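You operate a simulated robot arm through the tools that you are given. There is no shell and no other tool.

Carry out the task below with a simulated robot arm. There is one attempt and no reset: what you move stays moved.

TASK
Set the stop to 30 mm, slide the bright block up to it, clamp it and fit the blue pin.
Fine: at the flat vice; the short pin with that cap goes fully into the square opening of the block; leave the other pins.

Only the result counts: the job must be done as asked and must still hold three seconds after the hand-in. Knocking over, shifting, dropping, spilling or breaking anything else fails it. Lids that push on must go on centred and level and be pressed home; caps that screw on are set level and turned clockwise until they are tight.

THE ROBOT
A 6-joint arm with a two-finger parallel gripper, fixed in place. Base frame: the origin is on the floor under the middle of its stand, x ahead of it, y to its left, z up; the work surface is at about z = 868. Units: mm, rad, N and s.
With the tool pointing down near the work surface it reaches from about 580 to 940 mm from the base axis. Its first joint turns from -2.601 to 2.601 rad. Payload 3.43 kg.
The tool frame sits at the grasp point between the pads (the TCP): z along the fingers, y along the line on which they close. The tips reach 34 mm beyond it. Largest opening 128 mm; finger width 24, thickness 12; the body of the gripper, 48 by 130 mm, starts 96 mm behind the TCP.
Orientation is that of the tool frame in the base frame, as a unit quaternion [x, y, z, w]. With the fingers straight down and closing along the base's y, the tool's x points along the base's -x, its y along +y and its z along -z.

THE INTERFACE
- The arm moves only by the tool jog_arm. Its argument "deltas" is a list of rows, each an object of numbers (a shift or turn left out is 0, a gripper value left out holds the last): "dx", "dy", "dz": the shift along the tool's x, y, z in mm; "wx", "wy", "wz": the turn, a rotation vector about the tool's x, y, z in rad. In form: [{"dx": .., "dy": .., "dz": .., "wx": .., "wy": .., "wz": ..}, ...]. A call has 1 to 20 rows; each row is the pose to reach, as a shift and turn from the pose commanded when the call began, along the tool's axes at that moment. "claw" is the finger opening in mm, from 0 to 128, set as the call begins (left out, the last holds). Each row takes 0.2 s and may step no farther than 50 mm and 0.15 rad from the row before; otherwise, or with a gripper value out of range, the whole call is refused. A pose out of reach is approached as far as the arm can. The call stops where the force on the tool passes 40 N (or 10 N more than at its start, if that is more) or the arm is blocked; 0.2 s more then pass. The fingers move at their own pace (about 108 mm/s each) and stop on an object; they squeeze with about 21 N. The grip force told is the motor's: it shows also when the fingers shut on nothing. Time passes only in rows, and 0.2 s behind the last, so rows that repeat a pose let the fingers close. It gives the time, the measured TCP pose, the force on the tool (base axes), the opening and the grip force at its end, in the units of the frame above (readings bear some noise), with the torque about the TCP (base axes, N m) and any sound that the robot's microphone picked up.
- Cameras (640 x 400 px; columns grow to the right, rows downward): "scene" is fixed at [397, -649.9, 1450.7]; the picture's right is [0.81, -0.59, 0.00], its down [-0.36, -0.49, -0.80] and it looks along [0.47, 0.64, -0.61] (base axes); focal length 361 px, centre (320, 200). "wrist" rides on the gripper at [76, -11, -160] in the tool frame; the picture's right is [0.15, 0.99, 0.00], its down [-0.88, 0.13, -0.46] and it looks along [-0.45, 0.07, 0.89] (tool axes); focal length 234 px, centre (320, 200). There is no depth. A picture from a camera that has moved, and an enlarged one, comes with that camera's place and axes in the base frame and with its lens.
- capture(camera): a new picture of that camera. It takes no simulated time.
- raise_lower(by): slides the trunk up (or, below 0, down) by that many mm; the arm rides with it, the base frame stays. It gives what a move gives, with no picture.
- zoom(camera, box): a new picture of the part [left, top, right, bottom] of that camera's present view, enlarged. It takes no simulated time.
- finish_job(): hands the job in; it is judged then, once.

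Nothing tells you positions but the pictures and the camera data. Unless the task says otherwise, let go and move clear before handing in.

The tools are called after "Request:" by a JSON object that holds its "api" and its "payload". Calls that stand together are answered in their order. jog_arm: Moves the arm, as the interface text tells. Its arguments: {"type":"object","properties":{"deltas":{"type":"array"},"claw":{"type":"number"}},"required":["deltas"]} The other tools are called the same way: raise_lower (by) moves the trunk up or down; capture (camera) takes a picture; zoom (camera, box) takes an enlarged picture of a part of a camera's view; finish_job () hands the job in.

At the start:

```text
t: 0.0
tool_pos: [827.9, 37.5, 1143.0]
tool_rot: [0.0, 1.0, 0.001, 0.013]
contact_force: [72.6, 3.7, -131.0]
moment: [-0.56, 1.21, -0.27]
opening: 128.2
grip_force: 0.1
trunk travel left (down, up): [-625.0, 85.0]
```

scene: 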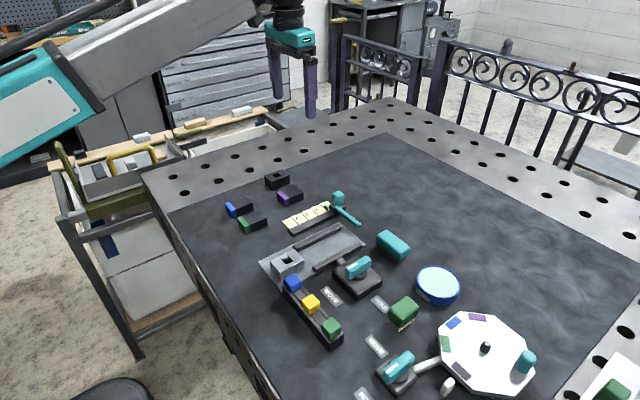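
wrist: 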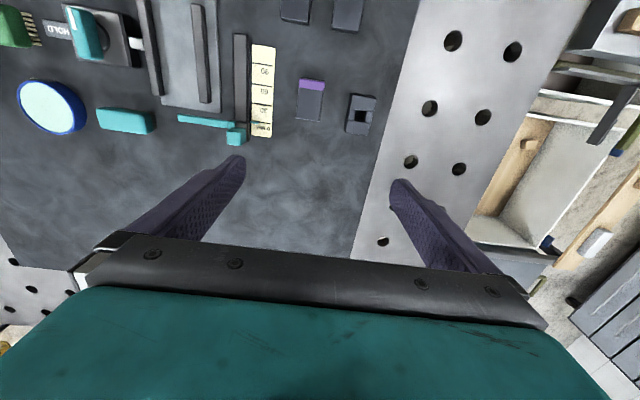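

I see a table with a vice-like fixture, a scale with a teal stop, pins with coloured caps in a rack, and blocks. I'll look closer before moving anything.

Request:
{"api": "zoom", "payload": {"camera": "scene", "box": [200, 160, 440, 310]}}

Request:
{"api": "zoom", "payload": {"camera": "scene", "box": [240, 230, 400, 330]}}

Request:
{"api": "zoom", "payload": {"camera": "scene", "box": [310, 260, 560, 400]}}

Request:
{"api": "zoom", "payload": {"camera": "wrist", "box": [0, 0, 400, 160]}}

```text
2.67 times, centred on (320, 235) of scene
camera zoom: at [397.0, -649.9, 1450.7], right [0.81, -0.59, 0.0], down [-0.36, -0.49, -0.8], along [0.47, 0.64, -0.61], focal length 962 px, centre (320, 107)
```

zoom: 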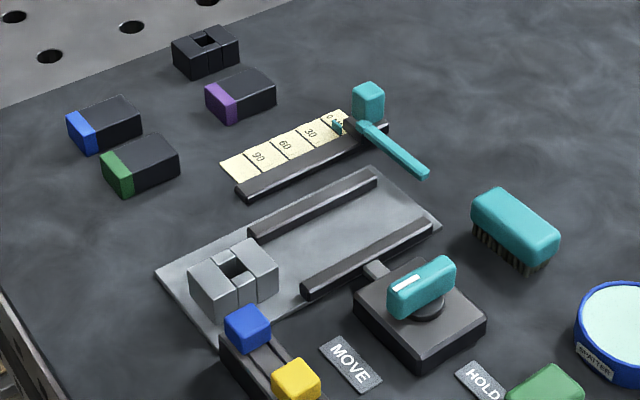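

```text
4.00 times, centred on (320, 280) of scene
camera zoom: at [397.0, -649.9, 1450.7], right [0.81, -0.59, 0.0], down [-0.36, -0.49, -0.8], along [0.47, 0.64, -0.61], focal length 1443 px, centre (320, -120)
```

zoom: 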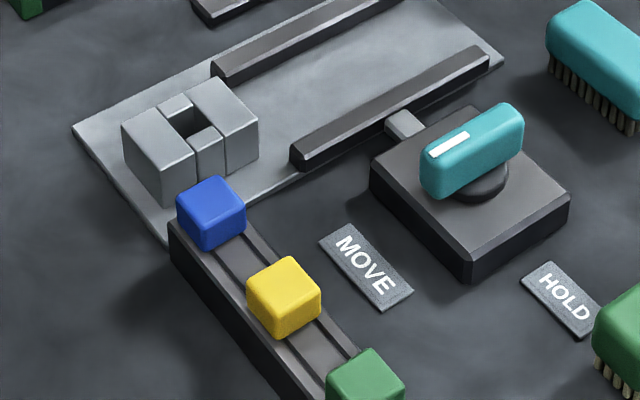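

```text
2.56 times, centred on (435, 330) of scene
camera zoom: at [397.0, -649.9, 1450.7], right [0.81, -0.59, 0.0], down [-0.36, -0.49, -0.8], along [0.47, 0.64, -0.61], focal length 923 px, centre (26, -133)
```

zoom: 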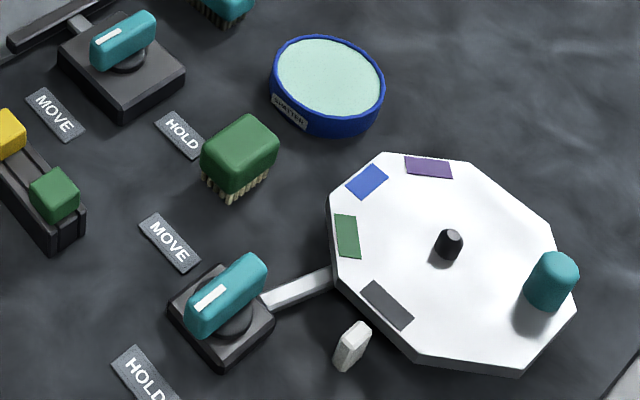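

```text
1.60 times, centred on (200, 80) of wrist
camera zoom: at [747.6, 26.0, 1299.5], right [-0.15, 0.99, 0.0], down [0.87, 0.13, 0.48], along [0.47, 0.07, -0.88], focal length 375 px, centre (512, 392)
```

zoom: 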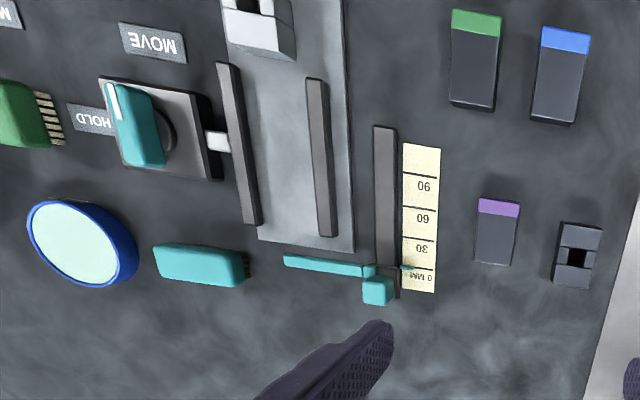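

The vice bed carries a light-grey block with a square opening. The scale has a teal slide stop near 0, and the rack holds blue, yellow and green capped pins. Next I'll level the tool and move above the vice for a closer wrist view, staying high.

Request:
{"api": "jog_arm", "payload": {"deltas": [{"wy": 0.026}, {"dx": 26, "dy": -37, "wy": 0.026}, {"dx": 52, "dy": -74, "wy": 0.026}, {"dx": 78, "dy": -111, "wy": 0.026}, {"dx": 104, "dy": -148, "wy": 0.026}, {"dx": 128, "dy": -187, "wy": 0.026}, {"dx": 128, "dy": -187, "wy": 0.026}], "claw": 128}}

Request:
{"api": "capture", "payload": {"camera": "wrist"}}

Request:
{"api": "capture", "payload": {"camera": "scene"}}

```text
t: 0.5
tool_pos: [824.1, 22.1, 1143.2]
tool_rot: [0.009, 1.0, 0.003, 0.016]
contact_force: [20.0, 0.7, -30.3]
moment: [-0.1, 0.66, -0.07]
opening: 127.7
grip_force: 0.2
trunk travel left (down, up): [-625.0, 85.0]
stopped in row 2: the force on the tool passed its limit at 173 N (the readings are from after the stop); the commanded pose is now the measured one
```

```text
taken
camera wrist: at [743.5, 11.5, 1299.4], right [-0.13, 0.99, 0.0], down [0.87, 0.11, 0.49], along [0.48, 0.06, -0.87], focal length 234 px, centre (320, 200)
```

wrist: 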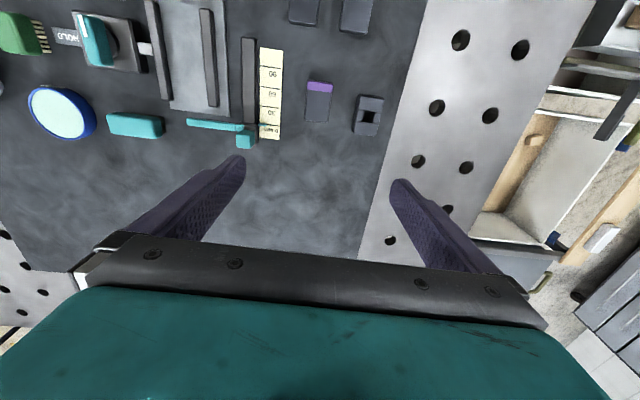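

```text
taken
```

scene: 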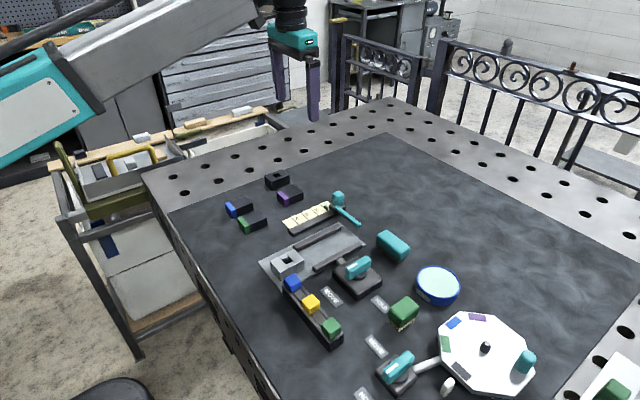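

The call stopped on a large force reading even though nothing seems to be near the gripper. I'll hold still to see whether the reading settles.

Request:
{"api": "jog_arm", "payload": {"deltas": [{"dz": 0}, {"dz": 0}, {"dz": 0}]}}

```text
t: 1.0
tool_pos: [826.1, 22.9, 1143.0]
tool_rot: [0.009, 1.0, 0.002, 0.019]
contact_force: [9.1, 0.5, -13.0]
moment: [-0.08, 0.35, -0.02]
opening: 127.9
grip_force: 0.1
trunk travel left (down, up): [-625.0, 85.0]
stopped in row 2: the force on the tool passed its limit at 48 N (the readings are from after the stop); the commanded pose is now the measured one
```

Request:
{"api": "jog_arm", "payload": {"deltas": [{"dz": 0}, {"dz": 0}, {"dz": 0}, {"dz": 0}, {"dz": 0}]}}

```text
t: 2.2
tool_pos: [825.6, 22.5, 1143.9]
tool_rot: [0.008, 1.0, 0.003, 0.017]
contact_force: [15.8, 0.0, -27.6]
moment: [-0.07, 0.25, -0.06]
opening: 128.0
grip_force: 0.1
trunk travel left (down, up): [-625.0, 85.0]
```

A force of about 30 N persists in free space, so the arm may be straining near its reach limit. I'll try gentle small steps back toward the base.

Request:
{"api": "jog_arm", "payload": {"deltas": [{"dx": 5}, {"dx": 12}, {"dx": 22}, {"dx": 35}, {"dx": 50}, {"dx": 60}, {"dx": 65}, {"dx": 65}, {"dx": 65}]}}

```text
t: 2.8
tool_pos: [815.9, 22.2, 1142.4]
tool_rot: [0.009, 1.0, 0.003, 0.019]
contact_force: [8.7, -0.3, -12.9]
moment: [-0.12, 0.33, -0.05]
opening: 127.9
grip_force: 0.1
trunk travel left (down, up): [-625.0, 85.0]
stopped in row 3: the force on the tool passed its limit at 43 N (the readings are from after the stop); the commanded pose is now the measured one
```

Request:
{"api": "zoom", "payload": {"camera": "scene", "box": [160, 0, 400, 150]}}

Request:
{"api": "jog_arm", "payload": {"deltas": [{"dz": 0}, {"dz": 0}, {"dz": 0}, {"dz": 0}, {"dz": 0}, {"dz": 0}, {"dz": 0}, {"dz": 0}]}}

```text
2.67 times, centred on (280, 75) of scene
camera zoom: at [397.0, -649.9, 1450.7], right [0.81, -0.59, 0.0], down [-0.36, -0.49, -0.8], along [0.47, 0.64, -0.61], focal length 962 px, centre (427, 533)
```

zoom: 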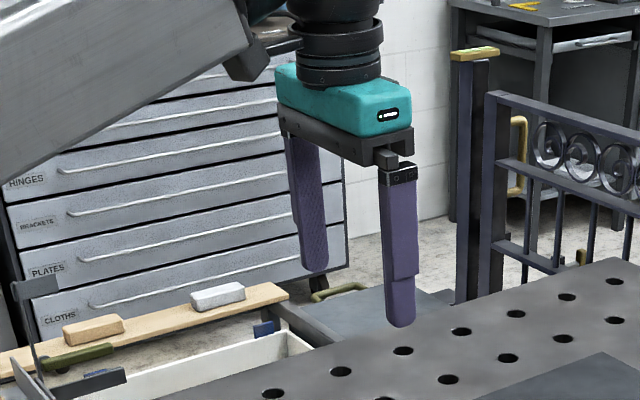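

```text
t: 4.6
tool_pos: [815.0, 21.5, 1143.1]
tool_rot: [0.008, 1.0, 0.003, 0.019]
contact_force: [15.6, -0.1, -26.6]
moment: [-0.08, 0.22, -0.05]
opening: 128.0
grip_force: 0.0
trunk travel left (down, up): [-625.0, 85.0]
```

The wrist camera mount appears to be pressing on the forearm, because the force points forward and down. Moving the tool down relative to the trunk should open that gap, so I'll descend gently in the free area.

Request:
{"api": "jog_arm", "payload": {"deltas": [{"dz": 4}, {"dz": 10}, {"dz": 20}, {"dz": 30}, {"dz": 40}, {"dz": 50}, {"dz": 60}, {"dz": 60}, {"dz": 60}]}}

```text
t: 6.6
tool_pos: [817.8, 24.1, 1083.7]
tool_rot: [0.008, 1.0, 0.002, 0.018]
contact_force: [1.0, 0.5, 0.1]
moment: [-0.03, -0.02, -0.01]
opening: 127.7
grip_force: 0.1
trunk travel left (down, up): [-625.0, 85.0]
```

The force is now zero, which confirms the self-contact. Next I'll level the tool and move over the vice area.

Request:
{"api": "jog_arm", "payload": {"deltas": [{"wx": 0.004, "wy": 0.036, "wz": -0.016}, {"dx": 25, "dy": -35, "wx": 0.004, "wy": 0.036, "wz": -0.016}, {"dx": 50, "dy": -70, "wx": 0.004, "wy": 0.036, "wz": -0.016}, {"dx": 75, "dy": -105, "wx": 0.004, "wy": 0.036, "wz": -0.016}, {"dx": 100, "dy": -140, "wx": 0.004, "wy": 0.036, "wz": -0.016}, {"dx": 118, "dy": -175, "wx": 0.004, "wy": 0.036, "wz": -0.016}, {"dx": 118, "dy": -175, "wx": 0.004, "wy": 0.036, "wz": -0.016}]}}

Request:
{"api": "capture", "payload": {"camera": "wrist"}}

Request:
{"api": "capture", "payload": {"camera": "scene"}}

```text
t: 8.2
tool_pos: [695.5, -149.8, 1080.3]
tool_rot: [0.0, 1.0, 0.002, -0.001]
contact_force: [-0.1, 0.7, -0.4]
moment: [0.01, -0.04, 0.0]
opening: 128.3
grip_force: 0.1
trunk travel left (down, up): [-625.0, 85.0]
```

```text
taken
camera wrist: at [620.5, -160.8, 1238.6], right [-0.15, 0.99, 0.0], down [0.88, 0.13, 0.46], along [0.45, 0.07, -0.89], focal length 234 px, centre (320, 200)
```

wrist: 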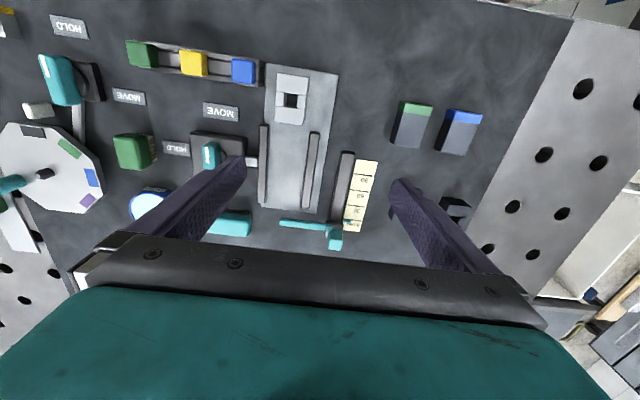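

```text
taken
```

scene: 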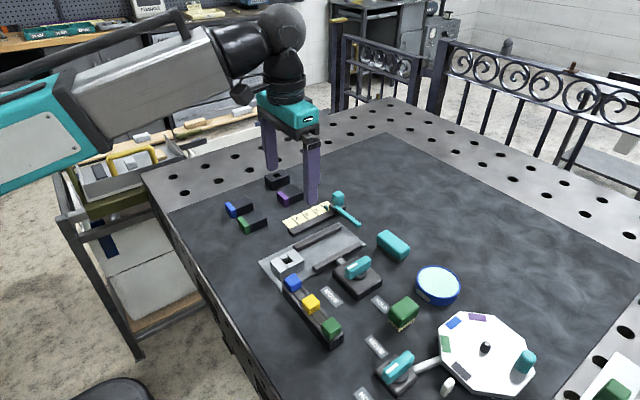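

The wrist camera now shows the whole station from above. I'll zoom into its parts.

Request:
{"api": "zoom", "payload": {"camera": "wrist", "box": [220, 50, 400, 260]}}

Request:
{"api": "zoom", "payload": {"camera": "wrist", "box": [100, 20, 340, 170]}}

Request:
{"api": "zoom", "payload": {"camera": "wrist", "box": [260, 150, 390, 260]}}

Request:
{"api": "zoom", "payload": {"camera": "wrist", "box": [0, 0, 160, 220]}}

```text
1.90 times, centred on (310, 155) of wrist
camera zoom: at [620.5, -160.8, 1238.6], right [-0.15, 0.99, 0.0], down [0.88, 0.13, 0.46], along [0.45, 0.07, -0.89], focal length 446 px, centre (339, 286)
```

zoom: 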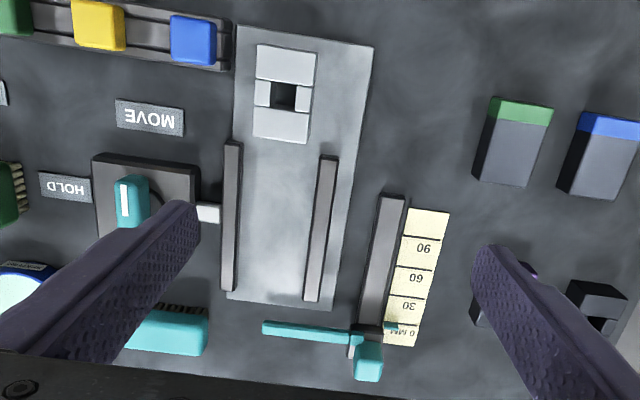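

```text
2.67 times, centred on (220, 95) of wrist
camera zoom: at [620.5, -160.8, 1238.6], right [-0.15, 0.99, 0.0], down [0.88, 0.13, 0.46], along [0.45, 0.07, -0.89], focal length 624 px, centre (587, 480)
```

zoom: 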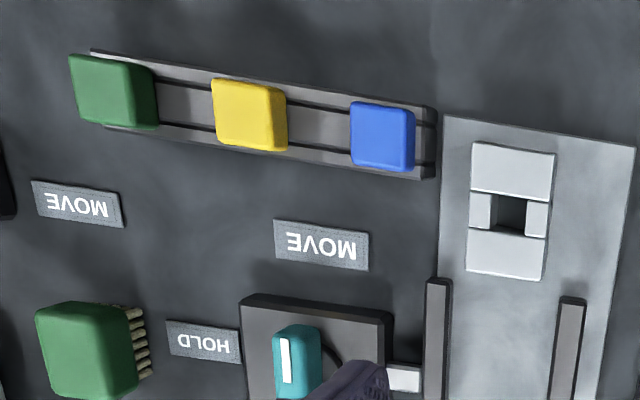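

```text
3.64 times, centred on (325, 205) of wrist
camera zoom: at [620.5, -160.8, 1238.6], right [-0.15, 0.99, 0.0], down [0.88, 0.13, 0.46], along [0.45, 0.07, -0.89], focal length 852 px, centre (302, 182)
```

zoom: 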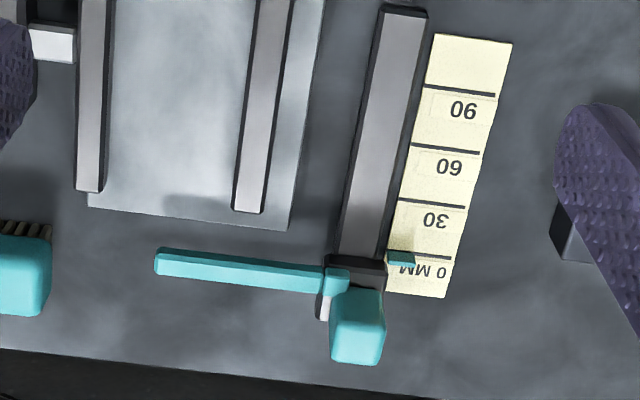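

```text
1.82 times, centred on (80, 110) of wrist
camera zoom: at [620.5, -160.8, 1238.6], right [-0.15, 0.99, 0.0], down [0.88, 0.13, 0.46], along [0.45, 0.07, -0.89], focal length 426 px, centre (756, 364)
```

zoom: 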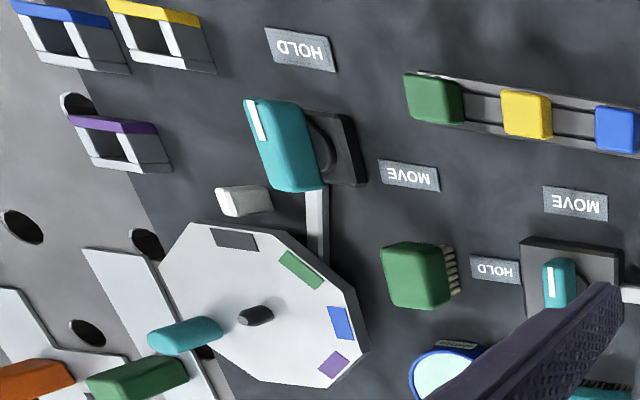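

Request:
{"api": "zoom", "payload": {"camera": "scene", "box": [305, 180, 375, 230]}}

Request:
{"api": "zoom", "payload": {"camera": "scene", "box": [255, 240, 335, 300]}}

Request:
{"api": "zoom", "payload": {"camera": "scene", "box": [320, 240, 400, 300]}}

Request:
{"api": "zoom", "payload": {"camera": "scene", "box": [270, 270, 350, 350]}}

```text
8.00 times, centred on (340, 205) of scene
camera zoom: at [397.0, -649.9, 1450.7], right [0.81, -0.59, 0.0], down [-0.36, -0.49, -0.8], along [0.47, 0.64, -0.61], focal length 2885 px, centre (160, 160)
```

zoom: 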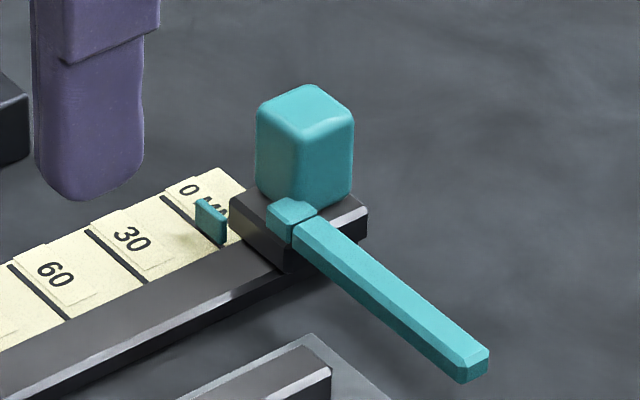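

```text
6.67 times, centred on (295, 270) of scene
camera zoom: at [397.0, -649.9, 1450.7], right [0.81, -0.59, 0.0], down [-0.36, -0.49, -0.8], along [0.47, 0.64, -0.61], focal length 2404 px, centre (487, -267)
```

zoom: 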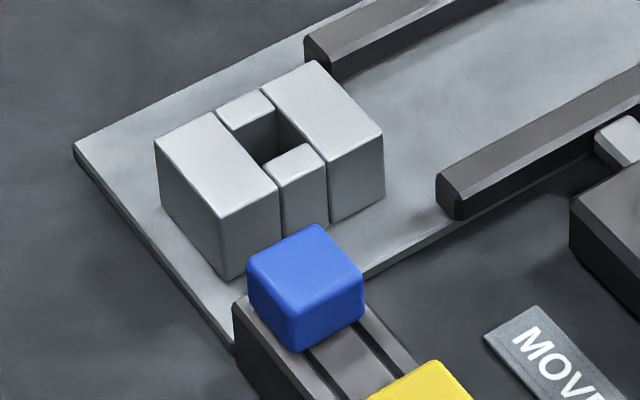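

```text
6.67 times, centred on (360, 270) of scene
camera zoom: at [397.0, -649.9, 1450.7], right [0.81, -0.59, 0.0], down [-0.36, -0.49, -0.8], along [0.47, 0.64, -0.61], focal length 2404 px, centre (53, -267)
```

zoom: 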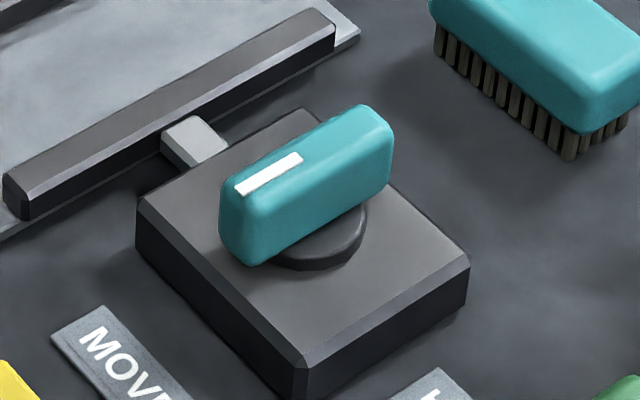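

```text
5.00 times, centred on (310, 310) of scene
camera zoom: at [397.0, -649.9, 1450.7], right [0.81, -0.59, 0.0], down [-0.36, -0.49, -0.8], along [0.47, 0.64, -0.61], focal length 1803 px, centre (370, -350)
```

zoom: 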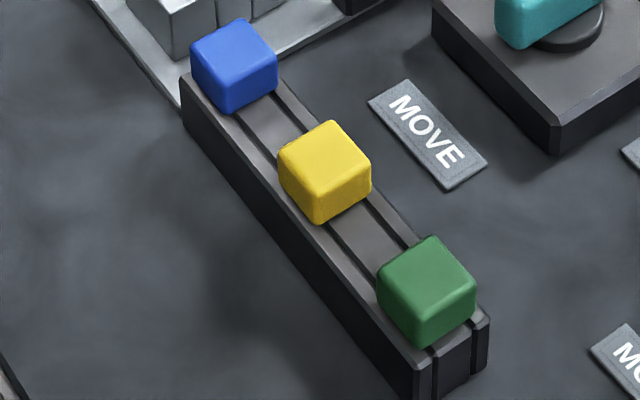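

The knob's white mark points to MOVE, and HOLD is on its -y side. There's another rack at the far right edge, so I'll check it for other blue pins.

Request:
{"api": "zoom", "payload": {"camera": "scene", "box": [560, 340, 640, 400]}}

Request:
{"api": "zoom", "payload": {"camera": "scene", "box": [480, 300, 640, 400]}}

Request:
{"api": "zoom", "payload": {"camera": "wrist", "box": [0, 0, 60, 60]}}

Request:
{"api": "zoom", "payload": {"camera": "wrist", "box": [0, 160, 100, 260]}}

```text
6.67 times, centred on (600, 370) of scene
camera zoom: at [397.0, -649.9, 1450.7], right [0.81, -0.59, 0.0], down [-0.36, -0.49, -0.8], along [0.47, 0.64, -0.61], focal length 2404 px, centre (-1547, -933)
```

zoom: 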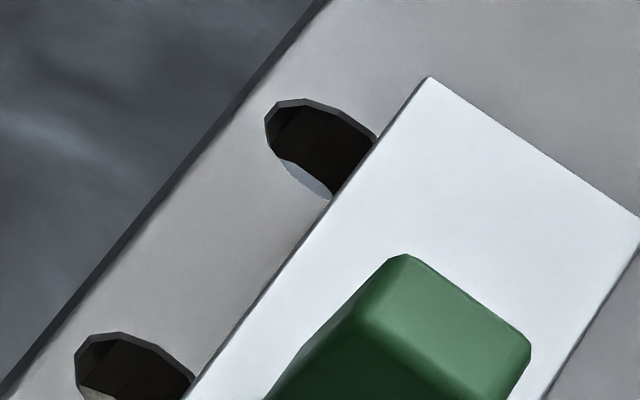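

```text
4.00 times, centred on (560, 350) of scene
camera zoom: at [397.0, -649.9, 1450.7], right [0.81, -0.59, 0.0], down [-0.36, -0.49, -0.8], along [0.47, 0.64, -0.61], focal length 1443 px, centre (-640, -400)
```

zoom: 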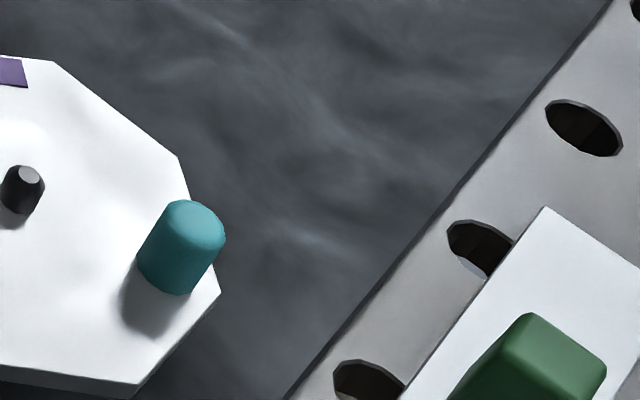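

```text
6.67 times, centred on (30, 30) of wrist
camera zoom: at [620.5, -160.8, 1238.6], right [-0.15, 0.99, 0.0], down [0.88, 0.13, 0.46], along [0.45, 0.07, -0.89], focal length 1561 px, centre (2253, 1333)
```

zoom: 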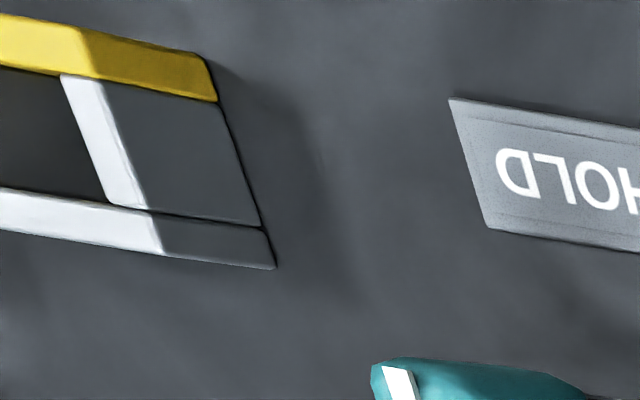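

```text
4.00 times, centred on (50, 210) of wrist
camera zoom: at [620.5, -160.8, 1238.6], right [-0.15, 0.99, 0.0], down [0.88, 0.13, 0.46], along [0.45, 0.07, -0.89], focal length 937 px, centre (1400, 160)
```

zoom: 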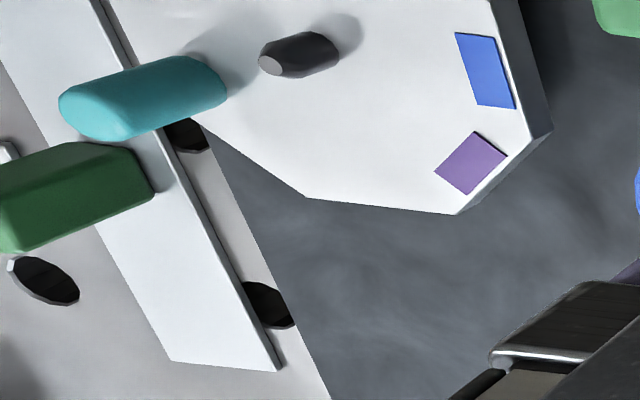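

I want to rule out a second blue pin elsewhere, so I'll take a look over the right half of the table.

Request:
{"api": "jog_arm", "payload": {"deltas": [{"dy": -45}, {"dy": -90}, {"dy": -135}, {"dy": -180}, {"dy": -225}, {"dy": -260}, {"dy": -260}]}}

Request:
{"api": "capture", "payload": {"camera": "wrist"}}

```text
t: 9.8
tool_pos: [695.8, -410.3, 1078.9]
tool_rot: [0.0, 1.0, 0.0, 0.0]
contact_force: [0.3, 0.7, 0.0]
moment: [0.0, -0.03, 0.0]
opening: 128.1
grip_force: 0.2
trunk travel left (down, up): [-625.0, 85.0]
```

```text
taken
camera wrist: at [620.4, -422.6, 1238.6], right [-0.15, 0.99, 0.0], down [0.88, 0.13, 0.46], along [0.45, 0.07, -0.89], focal length 234 px, centre (320, 200)
```

wrist: 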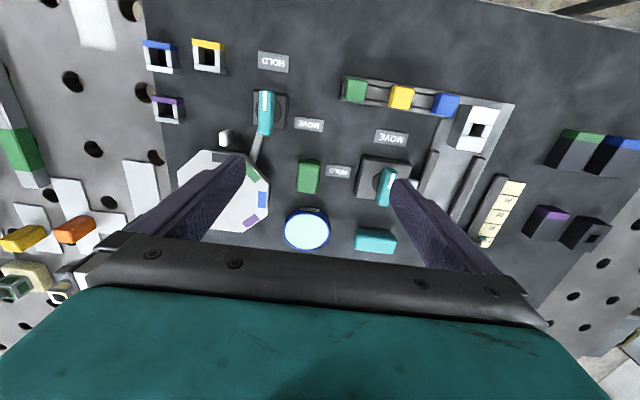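

Only one blue-capped pin exists, at the end of the rack. I'll use this offset view for triangulation.

Request:
{"api": "zoom", "payload": {"camera": "wrist", "box": [330, 60, 530, 210]}}

Request:
{"api": "zoom", "payload": {"camera": "wrist", "box": [420, 90, 520, 165]}}

Request:
{"api": "zoom", "payload": {"camera": "wrist", "box": [340, 140, 440, 215]}}

```text
2.67 times, centred on (430, 135) of wrist
camera zoom: at [620.4, -422.6, 1238.6], right [-0.15, 0.99, 0.0], down [0.88, 0.13, 0.46], along [0.45, 0.07, -0.89], focal length 624 px, centre (27, 373)
```

zoom: 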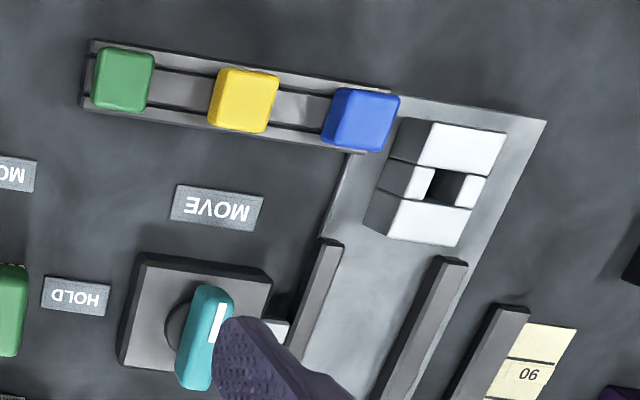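

```text
5.33 times, centred on (470, 128) of wrist
camera zoom: at [620.4, -422.6, 1238.6], right [-0.15, 0.99, 0.0], down [0.88, 0.13, 0.46], along [0.45, 0.07, -0.89], focal length 1249 px, centre (-480, 587)
```

zoom: 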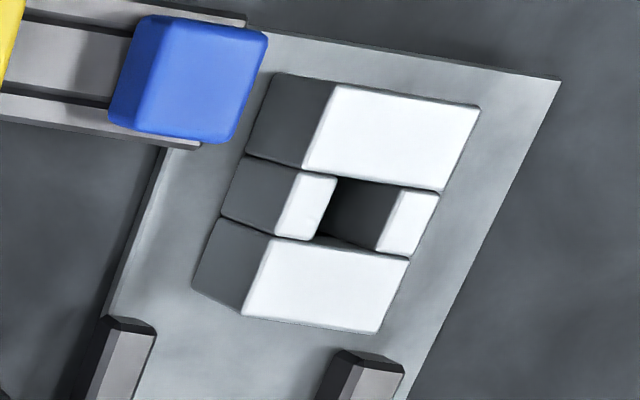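

```text
5.33 times, centred on (390, 178) of wrist
camera zoom: at [620.4, -422.6, 1238.6], right [-0.15, 0.99, 0.0], down [0.88, 0.13, 0.46], along [0.45, 0.07, -0.89], focal length 1249 px, centre (-53, 320)
```

zoom: 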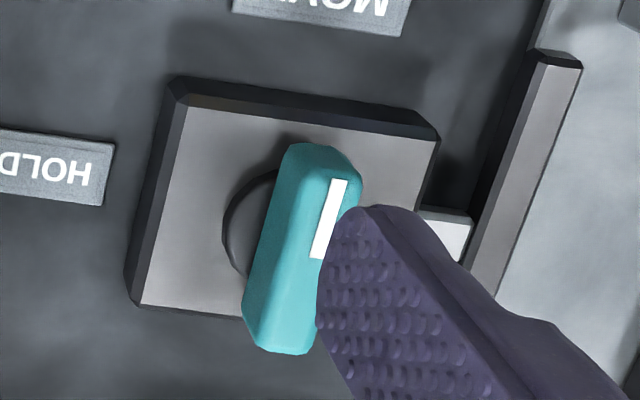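

I have good estimates: blue cap at about (623.6, -254.5, top 912), block centre at about (650, -196), and stop handle at about (865, -95). I'll move toward the stop for a close look.

Request:
{"api": "jog_arm", "payload": {"deltas": [{"dz": 40}, {"dx": -16, "dy": 40, "dz": 40}, {"dx": -32, "dy": 80, "dz": 40}, {"dx": -48, "dy": 120, "dz": 40}, {"dx": -64, "dy": 160, "dz": 40}, {"dx": -80, "dy": 200, "dz": 45}, {"dx": -96, "dy": 240, "dz": 50}, {"dx": -112, "dy": 280, "dz": 55}, {"dx": -129, "dy": 315, "dz": 60}, {"dx": -129, "dy": 315, "dz": 60}]}}

Request:
{"api": "capture", "payload": {"camera": "wrist"}}

Request:
{"api": "zoom", "payload": {"camera": "wrist", "box": [240, 90, 400, 230]}}

```text
t: 12.0
tool_pos: [825.2, -94.6, 1018.4]
tool_rot: [0.0, 1.0, 0.001, 0.0]
contact_force: [-0.5, 0.0, -0.7]
moment: [0.03, -0.01, -0.01]
opening: 128.0
grip_force: 0.2
trunk travel left (down, up): [-625.0, 85.0]
```

```text
taken
camera wrist: at [749.8, -105.3, 1177.6], right [-0.15, 0.99, 0.0], down [0.88, 0.13, 0.46], along [0.45, 0.07, -0.89], focal length 234 px, centre (320, 200)
```

wrist: 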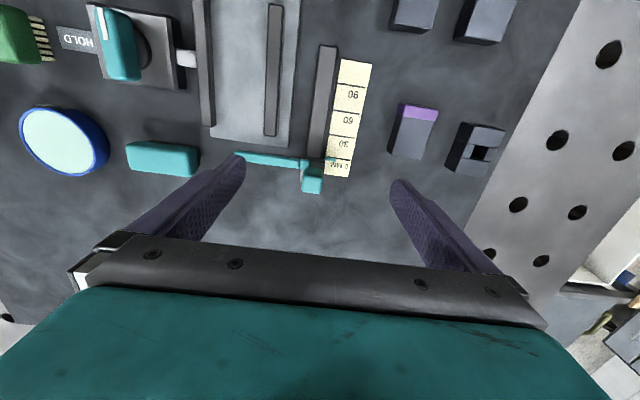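

```text
2.86 times, centred on (320, 160) of wrist
camera zoom: at [749.8, -105.3, 1177.6], right [-0.15, 0.99, 0.0], down [0.88, 0.13, 0.46], along [0.45, 0.07, -0.89], focal length 669 px, centre (320, 314)
```

zoom: 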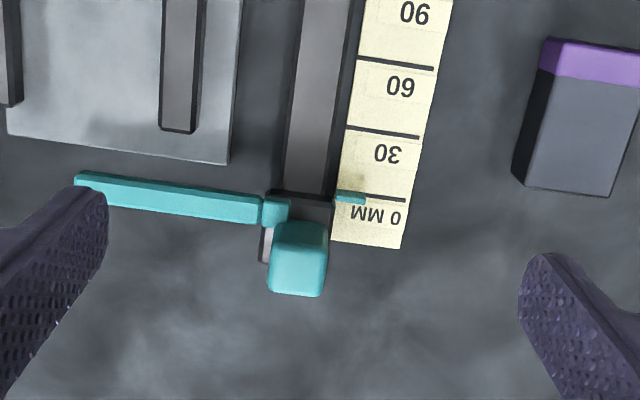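

The stop handle is about 22 mm square, centred near (862, -97) with its top at about z 918. The pointer sits on the 0 line at x about 841. I'll descend to grip the handle.

Request:
{"api": "jog_arm", "payload": {"deltas": [{"dx": -20, "dy": -1, "dz": 10}, {"dx": -40, "dy": -2.4, "dz": 20}, {"dx": -40, "dy": -2.4, "dz": 40}, {"dx": -40, "dy": -2.4, "dz": 60}, {"dx": -40, "dy": -2.4, "dz": 72}, {"dx": -40, "dy": -2.4, "dz": 72}], "claw": 60}}

Request:
{"api": "capture", "payload": {"camera": "wrist"}}

Request:
{"api": "zoom", "payload": {"camera": "scene", "box": [300, 160, 390, 230]}}

```text
t: 13.4
tool_pos: [865.3, -97.4, 946.0]
tool_rot: [0.001, 1.0, 0.0, -0.001]
contact_force: [1.2, -0.5, -0.2]
moment: [0.03, 0.01, 0.04]
opening: 59.8
grip_force: 0.0
trunk travel left (down, up): [-625.0, 85.0]
```

```text
taken
camera wrist: at [790.2, -109.2, 1103.6], right [-0.15, 0.99, 0.0], down [0.88, 0.13, 0.46], along [0.45, 0.07, -0.89], focal length 234 px, centre (320, 200)
```

wrist: 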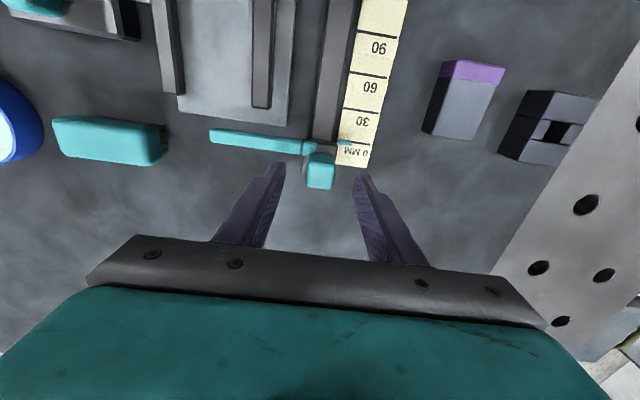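

```text
5.71 times, centred on (345, 195) of scene
camera zoom: at [397.0, -649.9, 1450.7], right [0.81, -0.59, 0.0], down [-0.36, -0.49, -0.8], along [0.47, 0.64, -0.61], focal length 2061 px, centre (177, 229)
```

zoom: 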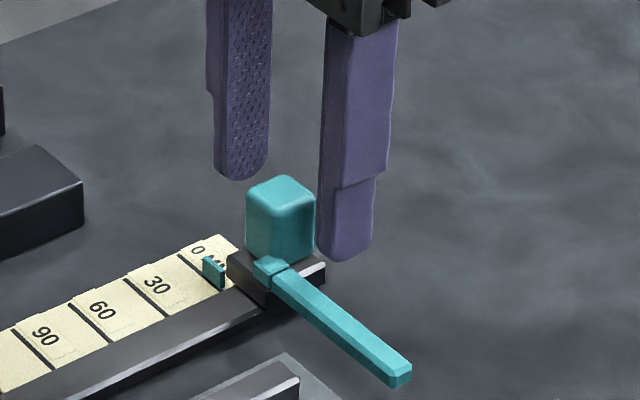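

The fingers straddle the handle well. I'll go down 12 mm and close.

Request:
{"api": "jog_arm", "payload": {"deltas": [{"dz": 6}, {"dz": 12}, {"dz": 12}]}}

Request:
{"api": "jog_arm", "payload": {"deltas": [{"dz": 0}, {"dz": 0}, {"dz": 0}, {"dz": 0}], "claw": 10}}

Request:
{"api": "zoom", "payload": {"camera": "wrist", "box": [240, 90, 420, 230]}}

```text
t: 14.2
tool_pos: [867.4, -97.8, 933.4]
tool_rot: [-0.001, 1.0, 0.001, 0.0]
contact_force: [0.6, 0.4, 0.3]
moment: [-0.01, 0.0, -0.01]
opening: 59.9
grip_force: 0.0
trunk travel left (down, up): [-625.0, 85.0]
```

```text
t: 15.2
tool_pos: [866.4, -98.0, 935.0]
tool_rot: [0.0, 1.0, 0.001, 0.0]
contact_force: [0.4, -0.2, 0.1]
moment: [-0.14, -0.04, -0.03]
opening: 24.0
grip_force: 44.2
trunk travel left (down, up): [-625.0, 85.0]
```

```text
2.86 times, centred on (330, 160) of wrist
camera zoom: at [790.7, -109.7, 1092.4], right [-0.15, 0.99, 0.0], down [0.88, 0.13, 0.46], along [0.45, 0.07, -0.89], focal length 669 px, centre (291, 314)
```

zoom: 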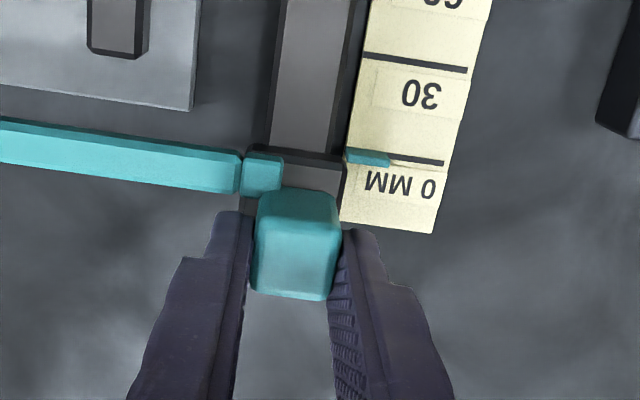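

The handle is gripped (opening 24 mm), and the pointer reads 0. Next I'll slide it 30 mm toward -x.

Request:
{"api": "jog_arm", "payload": {"deltas": [{"dx": 3}, {"dx": 7}, {"dx": 12}, {"dx": 17}, {"dx": 22}, {"dx": 26}, {"dx": 29}, {"dx": 30}, {"dx": 30}]}}

Request:
{"api": "zoom", "payload": {"camera": "wrist", "box": [240, 90, 420, 230]}}

Request:
{"api": "zoom", "payload": {"camera": "scene", "box": [300, 170, 370, 230]}}

```text
t: 17.2
tool_pos: [836.2, -98.5, 933.9]
tool_rot: [0.0, 1.0, 0.002, -0.001]
contact_force: [3.1, -4.4, -0.7]
moment: [-0.21, 1.38, 0.01]
opening: 23.7
grip_force: 44.8
trunk travel left (down, up): [-625.0, 85.0]
```

```text
2.86 times, centred on (330, 160) of wrist
camera zoom: at [760.6, -109.7, 1092.5], right [-0.15, 0.99, 0.0], down [0.88, 0.13, 0.45], along [0.45, 0.07, -0.89], focal length 669 px, centre (291, 314)
```

zoom: 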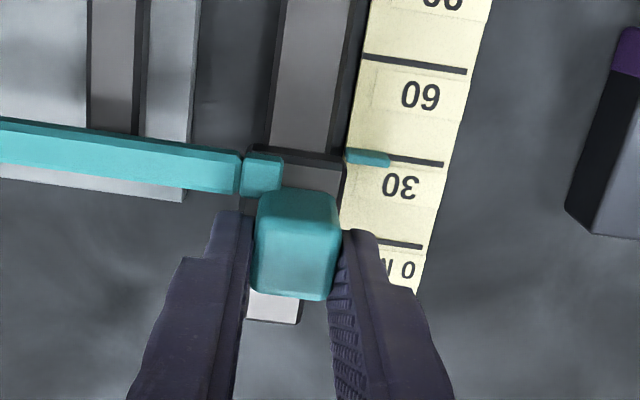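

```text
6.67 times, centred on (335, 200) of scene
camera zoom: at [397.0, -649.9, 1450.7], right [0.81, -0.59, 0.0], down [-0.36, -0.49, -0.8], along [0.47, 0.64, -0.61], focal length 2404 px, centre (220, 200)
```

zoom: 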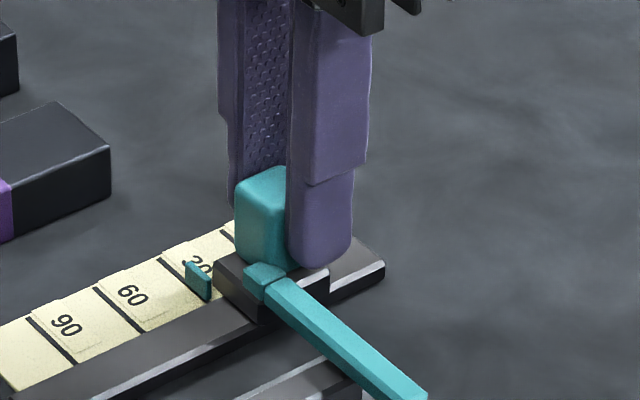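

The pointer now sits on the 30 line exactly as it sat on 0 before. I'll release, lift clear, and check the reading.

Request:
{"api": "jog_arm", "payload": {"deltas": [{"dz": 0}, {"dz": 0}, {"dz": 0}], "claw": 50}}

Request:
{"api": "jog_arm", "payload": {"deltas": [{"dz": -10}, {"dz": -30}, {"dz": -60}, {"dz": -85}, {"dz": -85}]}}

Request:
{"api": "zoom", "payload": {"camera": "wrist", "box": [240, 60, 400, 200]}}

Request:
{"api": "zoom", "payload": {"camera": "scene", "box": [300, 180, 370, 230]}}

```text
t: 18.0
tool_pos: [836.3, -97.9, 934.4]
tool_rot: [0.001, 1.0, 0.001, 0.0]
contact_force: [-1.1, 0.1, 0.0]
moment: [0.0, 0.01, 0.01]
opening: 49.9
grip_force: 0.0
trunk travel left (down, up): [-625.0, 85.0]
```

```text
t: 19.2
tool_pos: [835.6, -96.9, 1020.6]
tool_rot: [0.0, 1.0, 0.0, 0.001]
contact_force: [-0.2, -0.1, 0.0]
moment: [-0.01, -0.01, 0.0]
opening: 50.0
grip_force: 0.0
trunk travel left (down, up): [-625.0, 85.0]
```

```text
2.86 times, centred on (320, 130) of wrist
camera zoom: at [760.2, -107.7, 1178.4], right [-0.15, 0.99, 0.0], down [0.88, 0.13, 0.46], along [0.45, 0.07, -0.89], focal length 669 px, centre (320, 400)
```

zoom: 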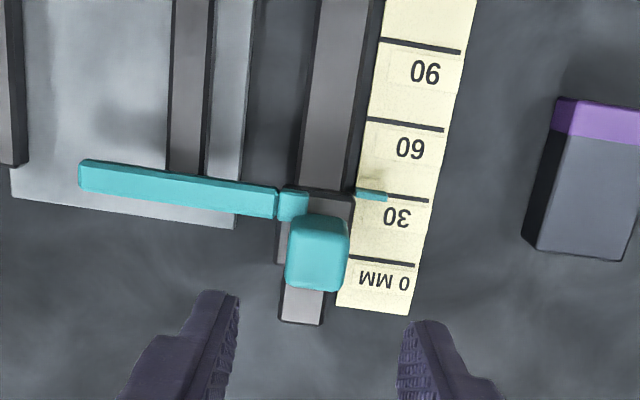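

```text
8.00 times, centred on (335, 205) of scene
camera zoom: at [397.0, -649.9, 1450.7], right [0.81, -0.59, 0.0], down [-0.36, -0.49, -0.8], along [0.47, 0.64, -0.61], focal length 2885 px, centre (200, 160)
```

zoom: 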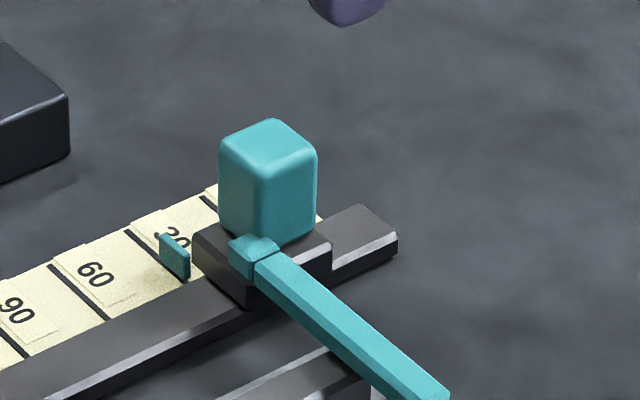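

The stop reads 30. Next I'll fetch the block, centred at about (650, -196) and 39 mm wide in y, going above it first for a refined look.

Request:
{"api": "jog_arm", "payload": {"deltas": [{"dx": 36, "dy": -20}, {"dx": 72, "dy": -40}, {"dx": 108, "dy": -60, "dz": 5}, {"dx": 144, "dy": -80, "dz": 15}, {"dx": 177.6, "dy": -98.9, "dz": 30}, {"dx": 177.6, "dy": -98.9, "dz": 40}, {"dx": 177.6, "dy": -98.9, "dz": 40}], "claw": 60}}

Request:
{"api": "capture", "payload": {"camera": "wrist"}}

Request:
{"api": "zoom", "payload": {"camera": "wrist", "box": [230, 50, 410, 200]}}

Request:
{"api": "zoom", "payload": {"camera": "scene", "box": [250, 200, 370, 300]}}

```text
t: 20.8
tool_pos: [658.5, -196.8, 978.6]
tool_rot: [0.001, 1.0, 0.001, 0.0]
contact_force: [-0.7, 0.0, 0.2]
moment: [-0.01, 0.0, -0.02]
opening: 60.1
grip_force: 0.0
trunk travel left (down, up): [-625.0, 85.0]
```

```text
taken
camera wrist: at [581.8, -208.0, 1137.1], right [-0.15, 0.99, 0.0], down [0.88, 0.13, 0.46], along [0.45, 0.07, -0.89], focal length 234 px, centre (320, 200)
```

wrist: 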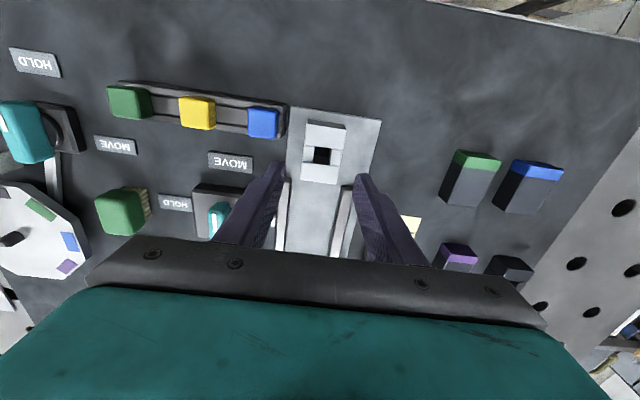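

```text
2.67 times, centred on (320, 125) of wrist
camera zoom: at [581.8, -208.0, 1137.1], right [-0.15, 0.99, 0.0], down [0.88, 0.13, 0.46], along [0.45, 0.07, -0.89], focal length 624 px, centre (320, 400)
```

zoom: 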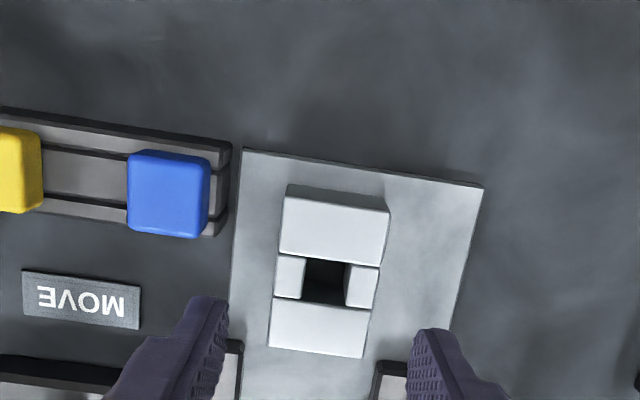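

```text
4.00 times, centred on (310, 250) of scene
camera zoom: at [397.0, -649.9, 1450.7], right [0.81, -0.59, 0.0], down [-0.36, -0.49, -0.8], along [0.47, 0.64, -0.61], focal length 1443 px, centre (360, 0)
```

zoom: 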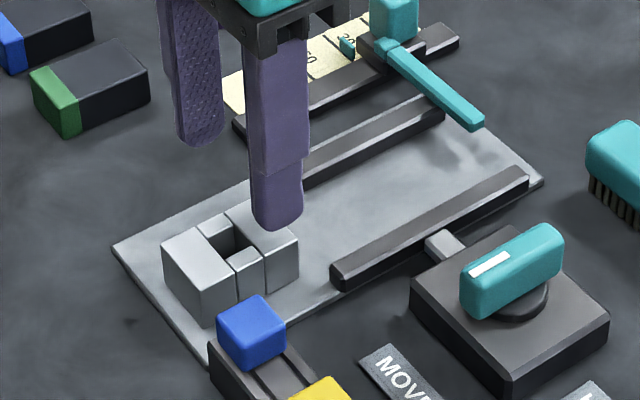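

The block is well aligned with the base axes, with its centre at about (650, -195.5). I'll descend to hold its upper part, keeping the tips just above jaw height.

Request:
{"api": "jog_arm", "payload": {"deltas": [{"dy": 1, "dz": 0}, {"dy": 1.2, "dz": 15}, {"dy": 1.2, "dz": 30}, {"dy": 1.2, "dz": 42}, {"dy": 1.2, "dz": 50}, {"dy": 1.2, "dz": 50}], "claw": 54}}

Request:
{"api": "zoom", "payload": {"camera": "scene", "box": [255, 220, 345, 290]}}

Request:
{"api": "zoom", "payload": {"camera": "wrist", "box": [230, 80, 410, 230]}}

```text
t: 22.2
tool_pos: [657.4, -195.2, 929.3]
tool_rot: [0.001, 1.0, 0.002, 0.0]
contact_force: [0.0, 0.3, 1.4]
moment: [0.03, -0.01, 0.0]
opening: 54.2
grip_force: 0.0
trunk travel left (down, up): [-625.0, 85.0]
```

```text
5.71 times, centred on (300, 255) of scene
camera zoom: at [397.0, -649.9, 1450.7], right [0.81, -0.59, 0.0], down [-0.36, -0.49, -0.8], along [0.47, 0.64, -0.61], focal length 2061 px, centre (434, -114)
```

zoom: 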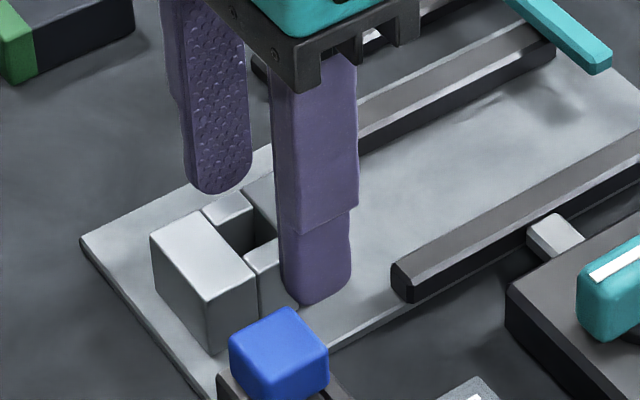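

```text
2.67 times, centred on (320, 155) of wrist
camera zoom: at [582.9, -206.0, 1087.5], right [-0.15, 0.99, 0.0], down [0.88, 0.13, 0.46], along [0.45, 0.07, -0.89], focal length 624 px, centre (320, 320)
```

zoom: 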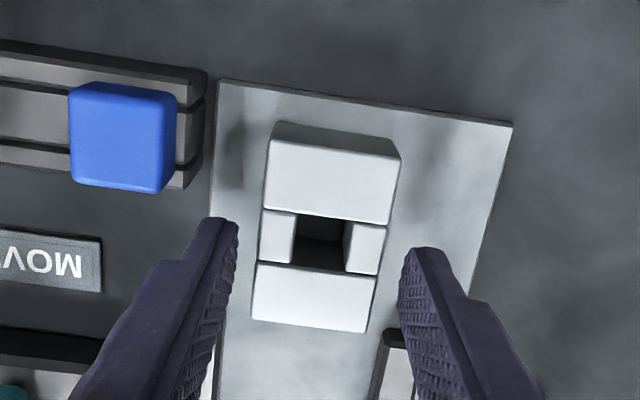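

Request:
{"api": "jog_arm", "payload": {"deltas": [{"dz": 4}, {"dz": 6.5}, {"dz": 6.5}]}}

Request:
{"api": "jog_arm", "payload": {"deltas": [{"dz": 0}, {"dz": 0}, {"dz": 0}, {"dz": 0}], "claw": 30}}

Request:
{"api": "zoom", "payload": {"camera": "wrist", "box": [230, 80, 410, 230]}}

Request:
{"api": "zoom", "payload": {"camera": "scene", "box": [255, 220, 345, 290]}}

```text
t: 23.0
tool_pos: [657.4, -193.7, 922.1]
tool_rot: [0.0, 1.0, 0.001, 0.0]
contact_force: [0.4, 0.1, 0.2]
moment: [-0.01, 0.01, -0.04]
opening: 53.8
grip_force: 0.1
trunk travel left (down, up): [-625.0, 85.0]
```

```text
t: 24.0
tool_pos: [658.2, -194.0, 923.4]
tool_rot: [0.0, 1.0, 0.001, 0.0]
contact_force: [-0.3, -1.9, -0.3]
moment: [-0.18, -0.07, 0.03]
opening: 40.1
grip_force: 20.7
trunk travel left (down, up): [-625.0, 85.0]
```

```text
2.67 times, centred on (320, 155) of wrist
camera zoom: at [582.4, -205.9, 1081.4], right [-0.15, 0.99, 0.0], down [0.88, 0.13, 0.46], along [0.45, 0.07, -0.89], focal length 624 px, centre (320, 320)
```

zoom: 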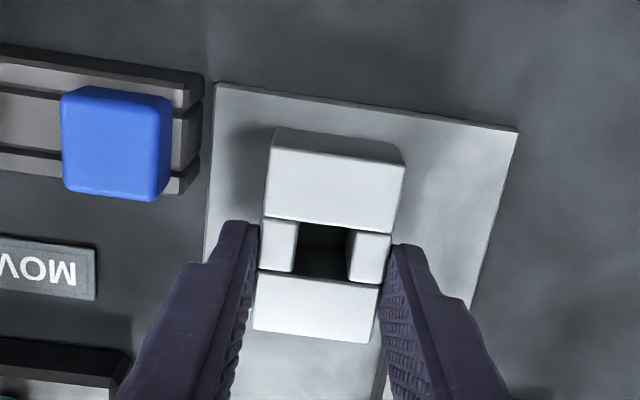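

```text
5.71 times, centred on (300, 255) of scene
camera zoom: at [397.0, -649.9, 1450.7], right [0.81, -0.59, 0.0], down [-0.36, -0.49, -0.8], along [0.47, 0.64, -0.61], focal length 2061 px, centre (434, -114)
```

zoom: 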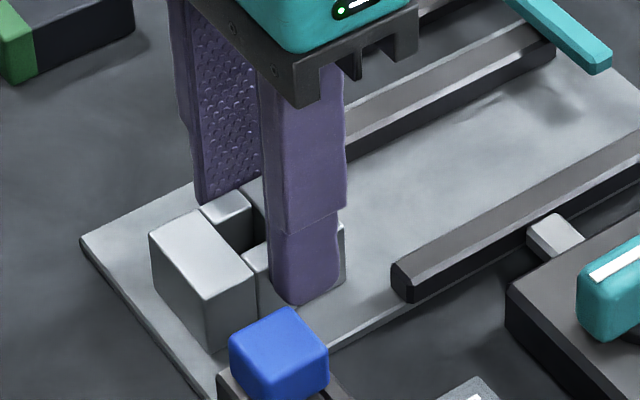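

The block is held (opening 40 mm). I'll slide it along +x between the jaws, stopping about 10 mm short of the stop.

Request:
{"api": "jog_arm", "payload": {"deltas": [{"dx": -4}, {"dx": -10}, {"dx": -18}, {"dx": -28}, {"dx": -38}, {"dx": -48}, {"dx": -58}, {"dx": -68}, {"dx": -78}, {"dx": -88}, {"dx": -98}, {"dx": -108}, {"dx": -115}, {"dx": -120}, {"dx": -120}]}}

Request:
{"api": "capture", "payload": {"camera": "scene"}}

Request:
{"api": "zoom", "payload": {"camera": "scene", "box": [290, 190, 380, 260]}}

Request:
{"api": "zoom", "payload": {"camera": "wrist", "box": [230, 80, 410, 230]}}

```text
t: 27.2
tool_pos: [777.1, -194.6, 922.8]
tool_rot: [0.0, 1.0, 0.001, -0.001]
contact_force: [-1.3, -1.2, 1.0]
moment: [0.05, 0.13, 0.03]
opening: 39.8
grip_force: 21.2
trunk travel left (down, up): [-625.0, 85.0]
```

```text
taken
```

scene: 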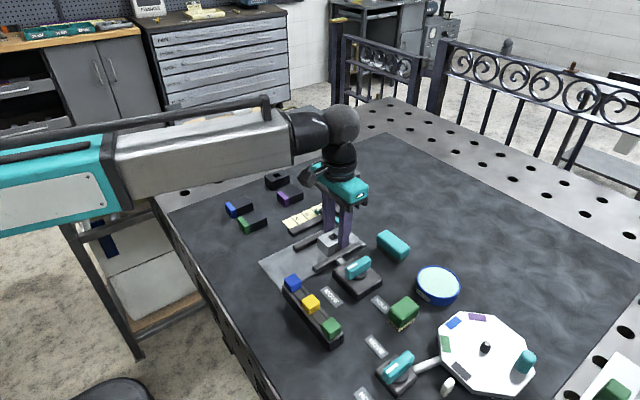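

```text
5.71 times, centred on (335, 225) of scene
camera zoom: at [397.0, -649.9, 1450.7], right [0.81, -0.59, 0.0], down [-0.36, -0.49, -0.8], along [0.47, 0.64, -0.61], focal length 2061 px, centre (234, 57)
```

zoom: 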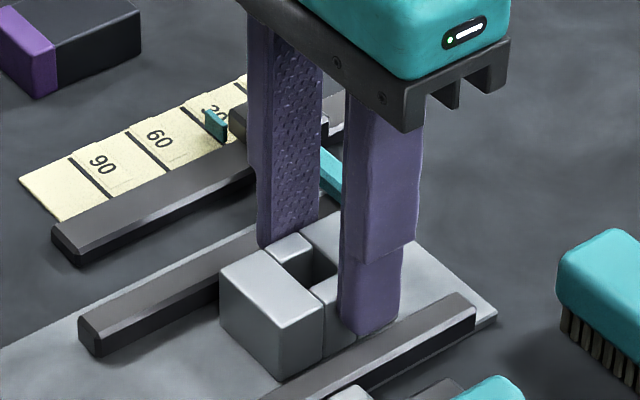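

```text
2.67 times, centred on (320, 155) of wrist
camera zoom: at [702.3, -206.9, 1081.4], right [-0.15, 0.99, 0.0], down [0.88, 0.13, 0.46], along [0.45, 0.07, -0.89], focal length 624 px, centre (320, 320)
```

zoom: 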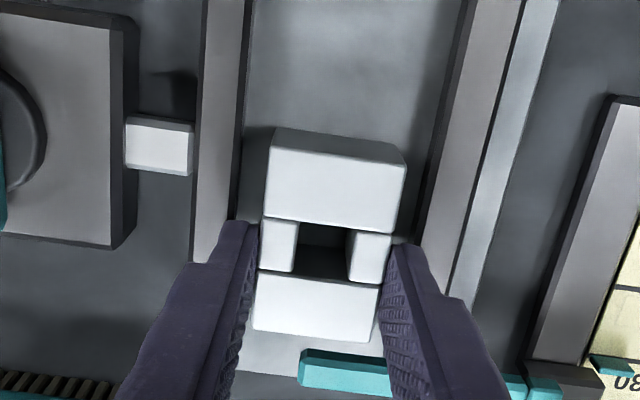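

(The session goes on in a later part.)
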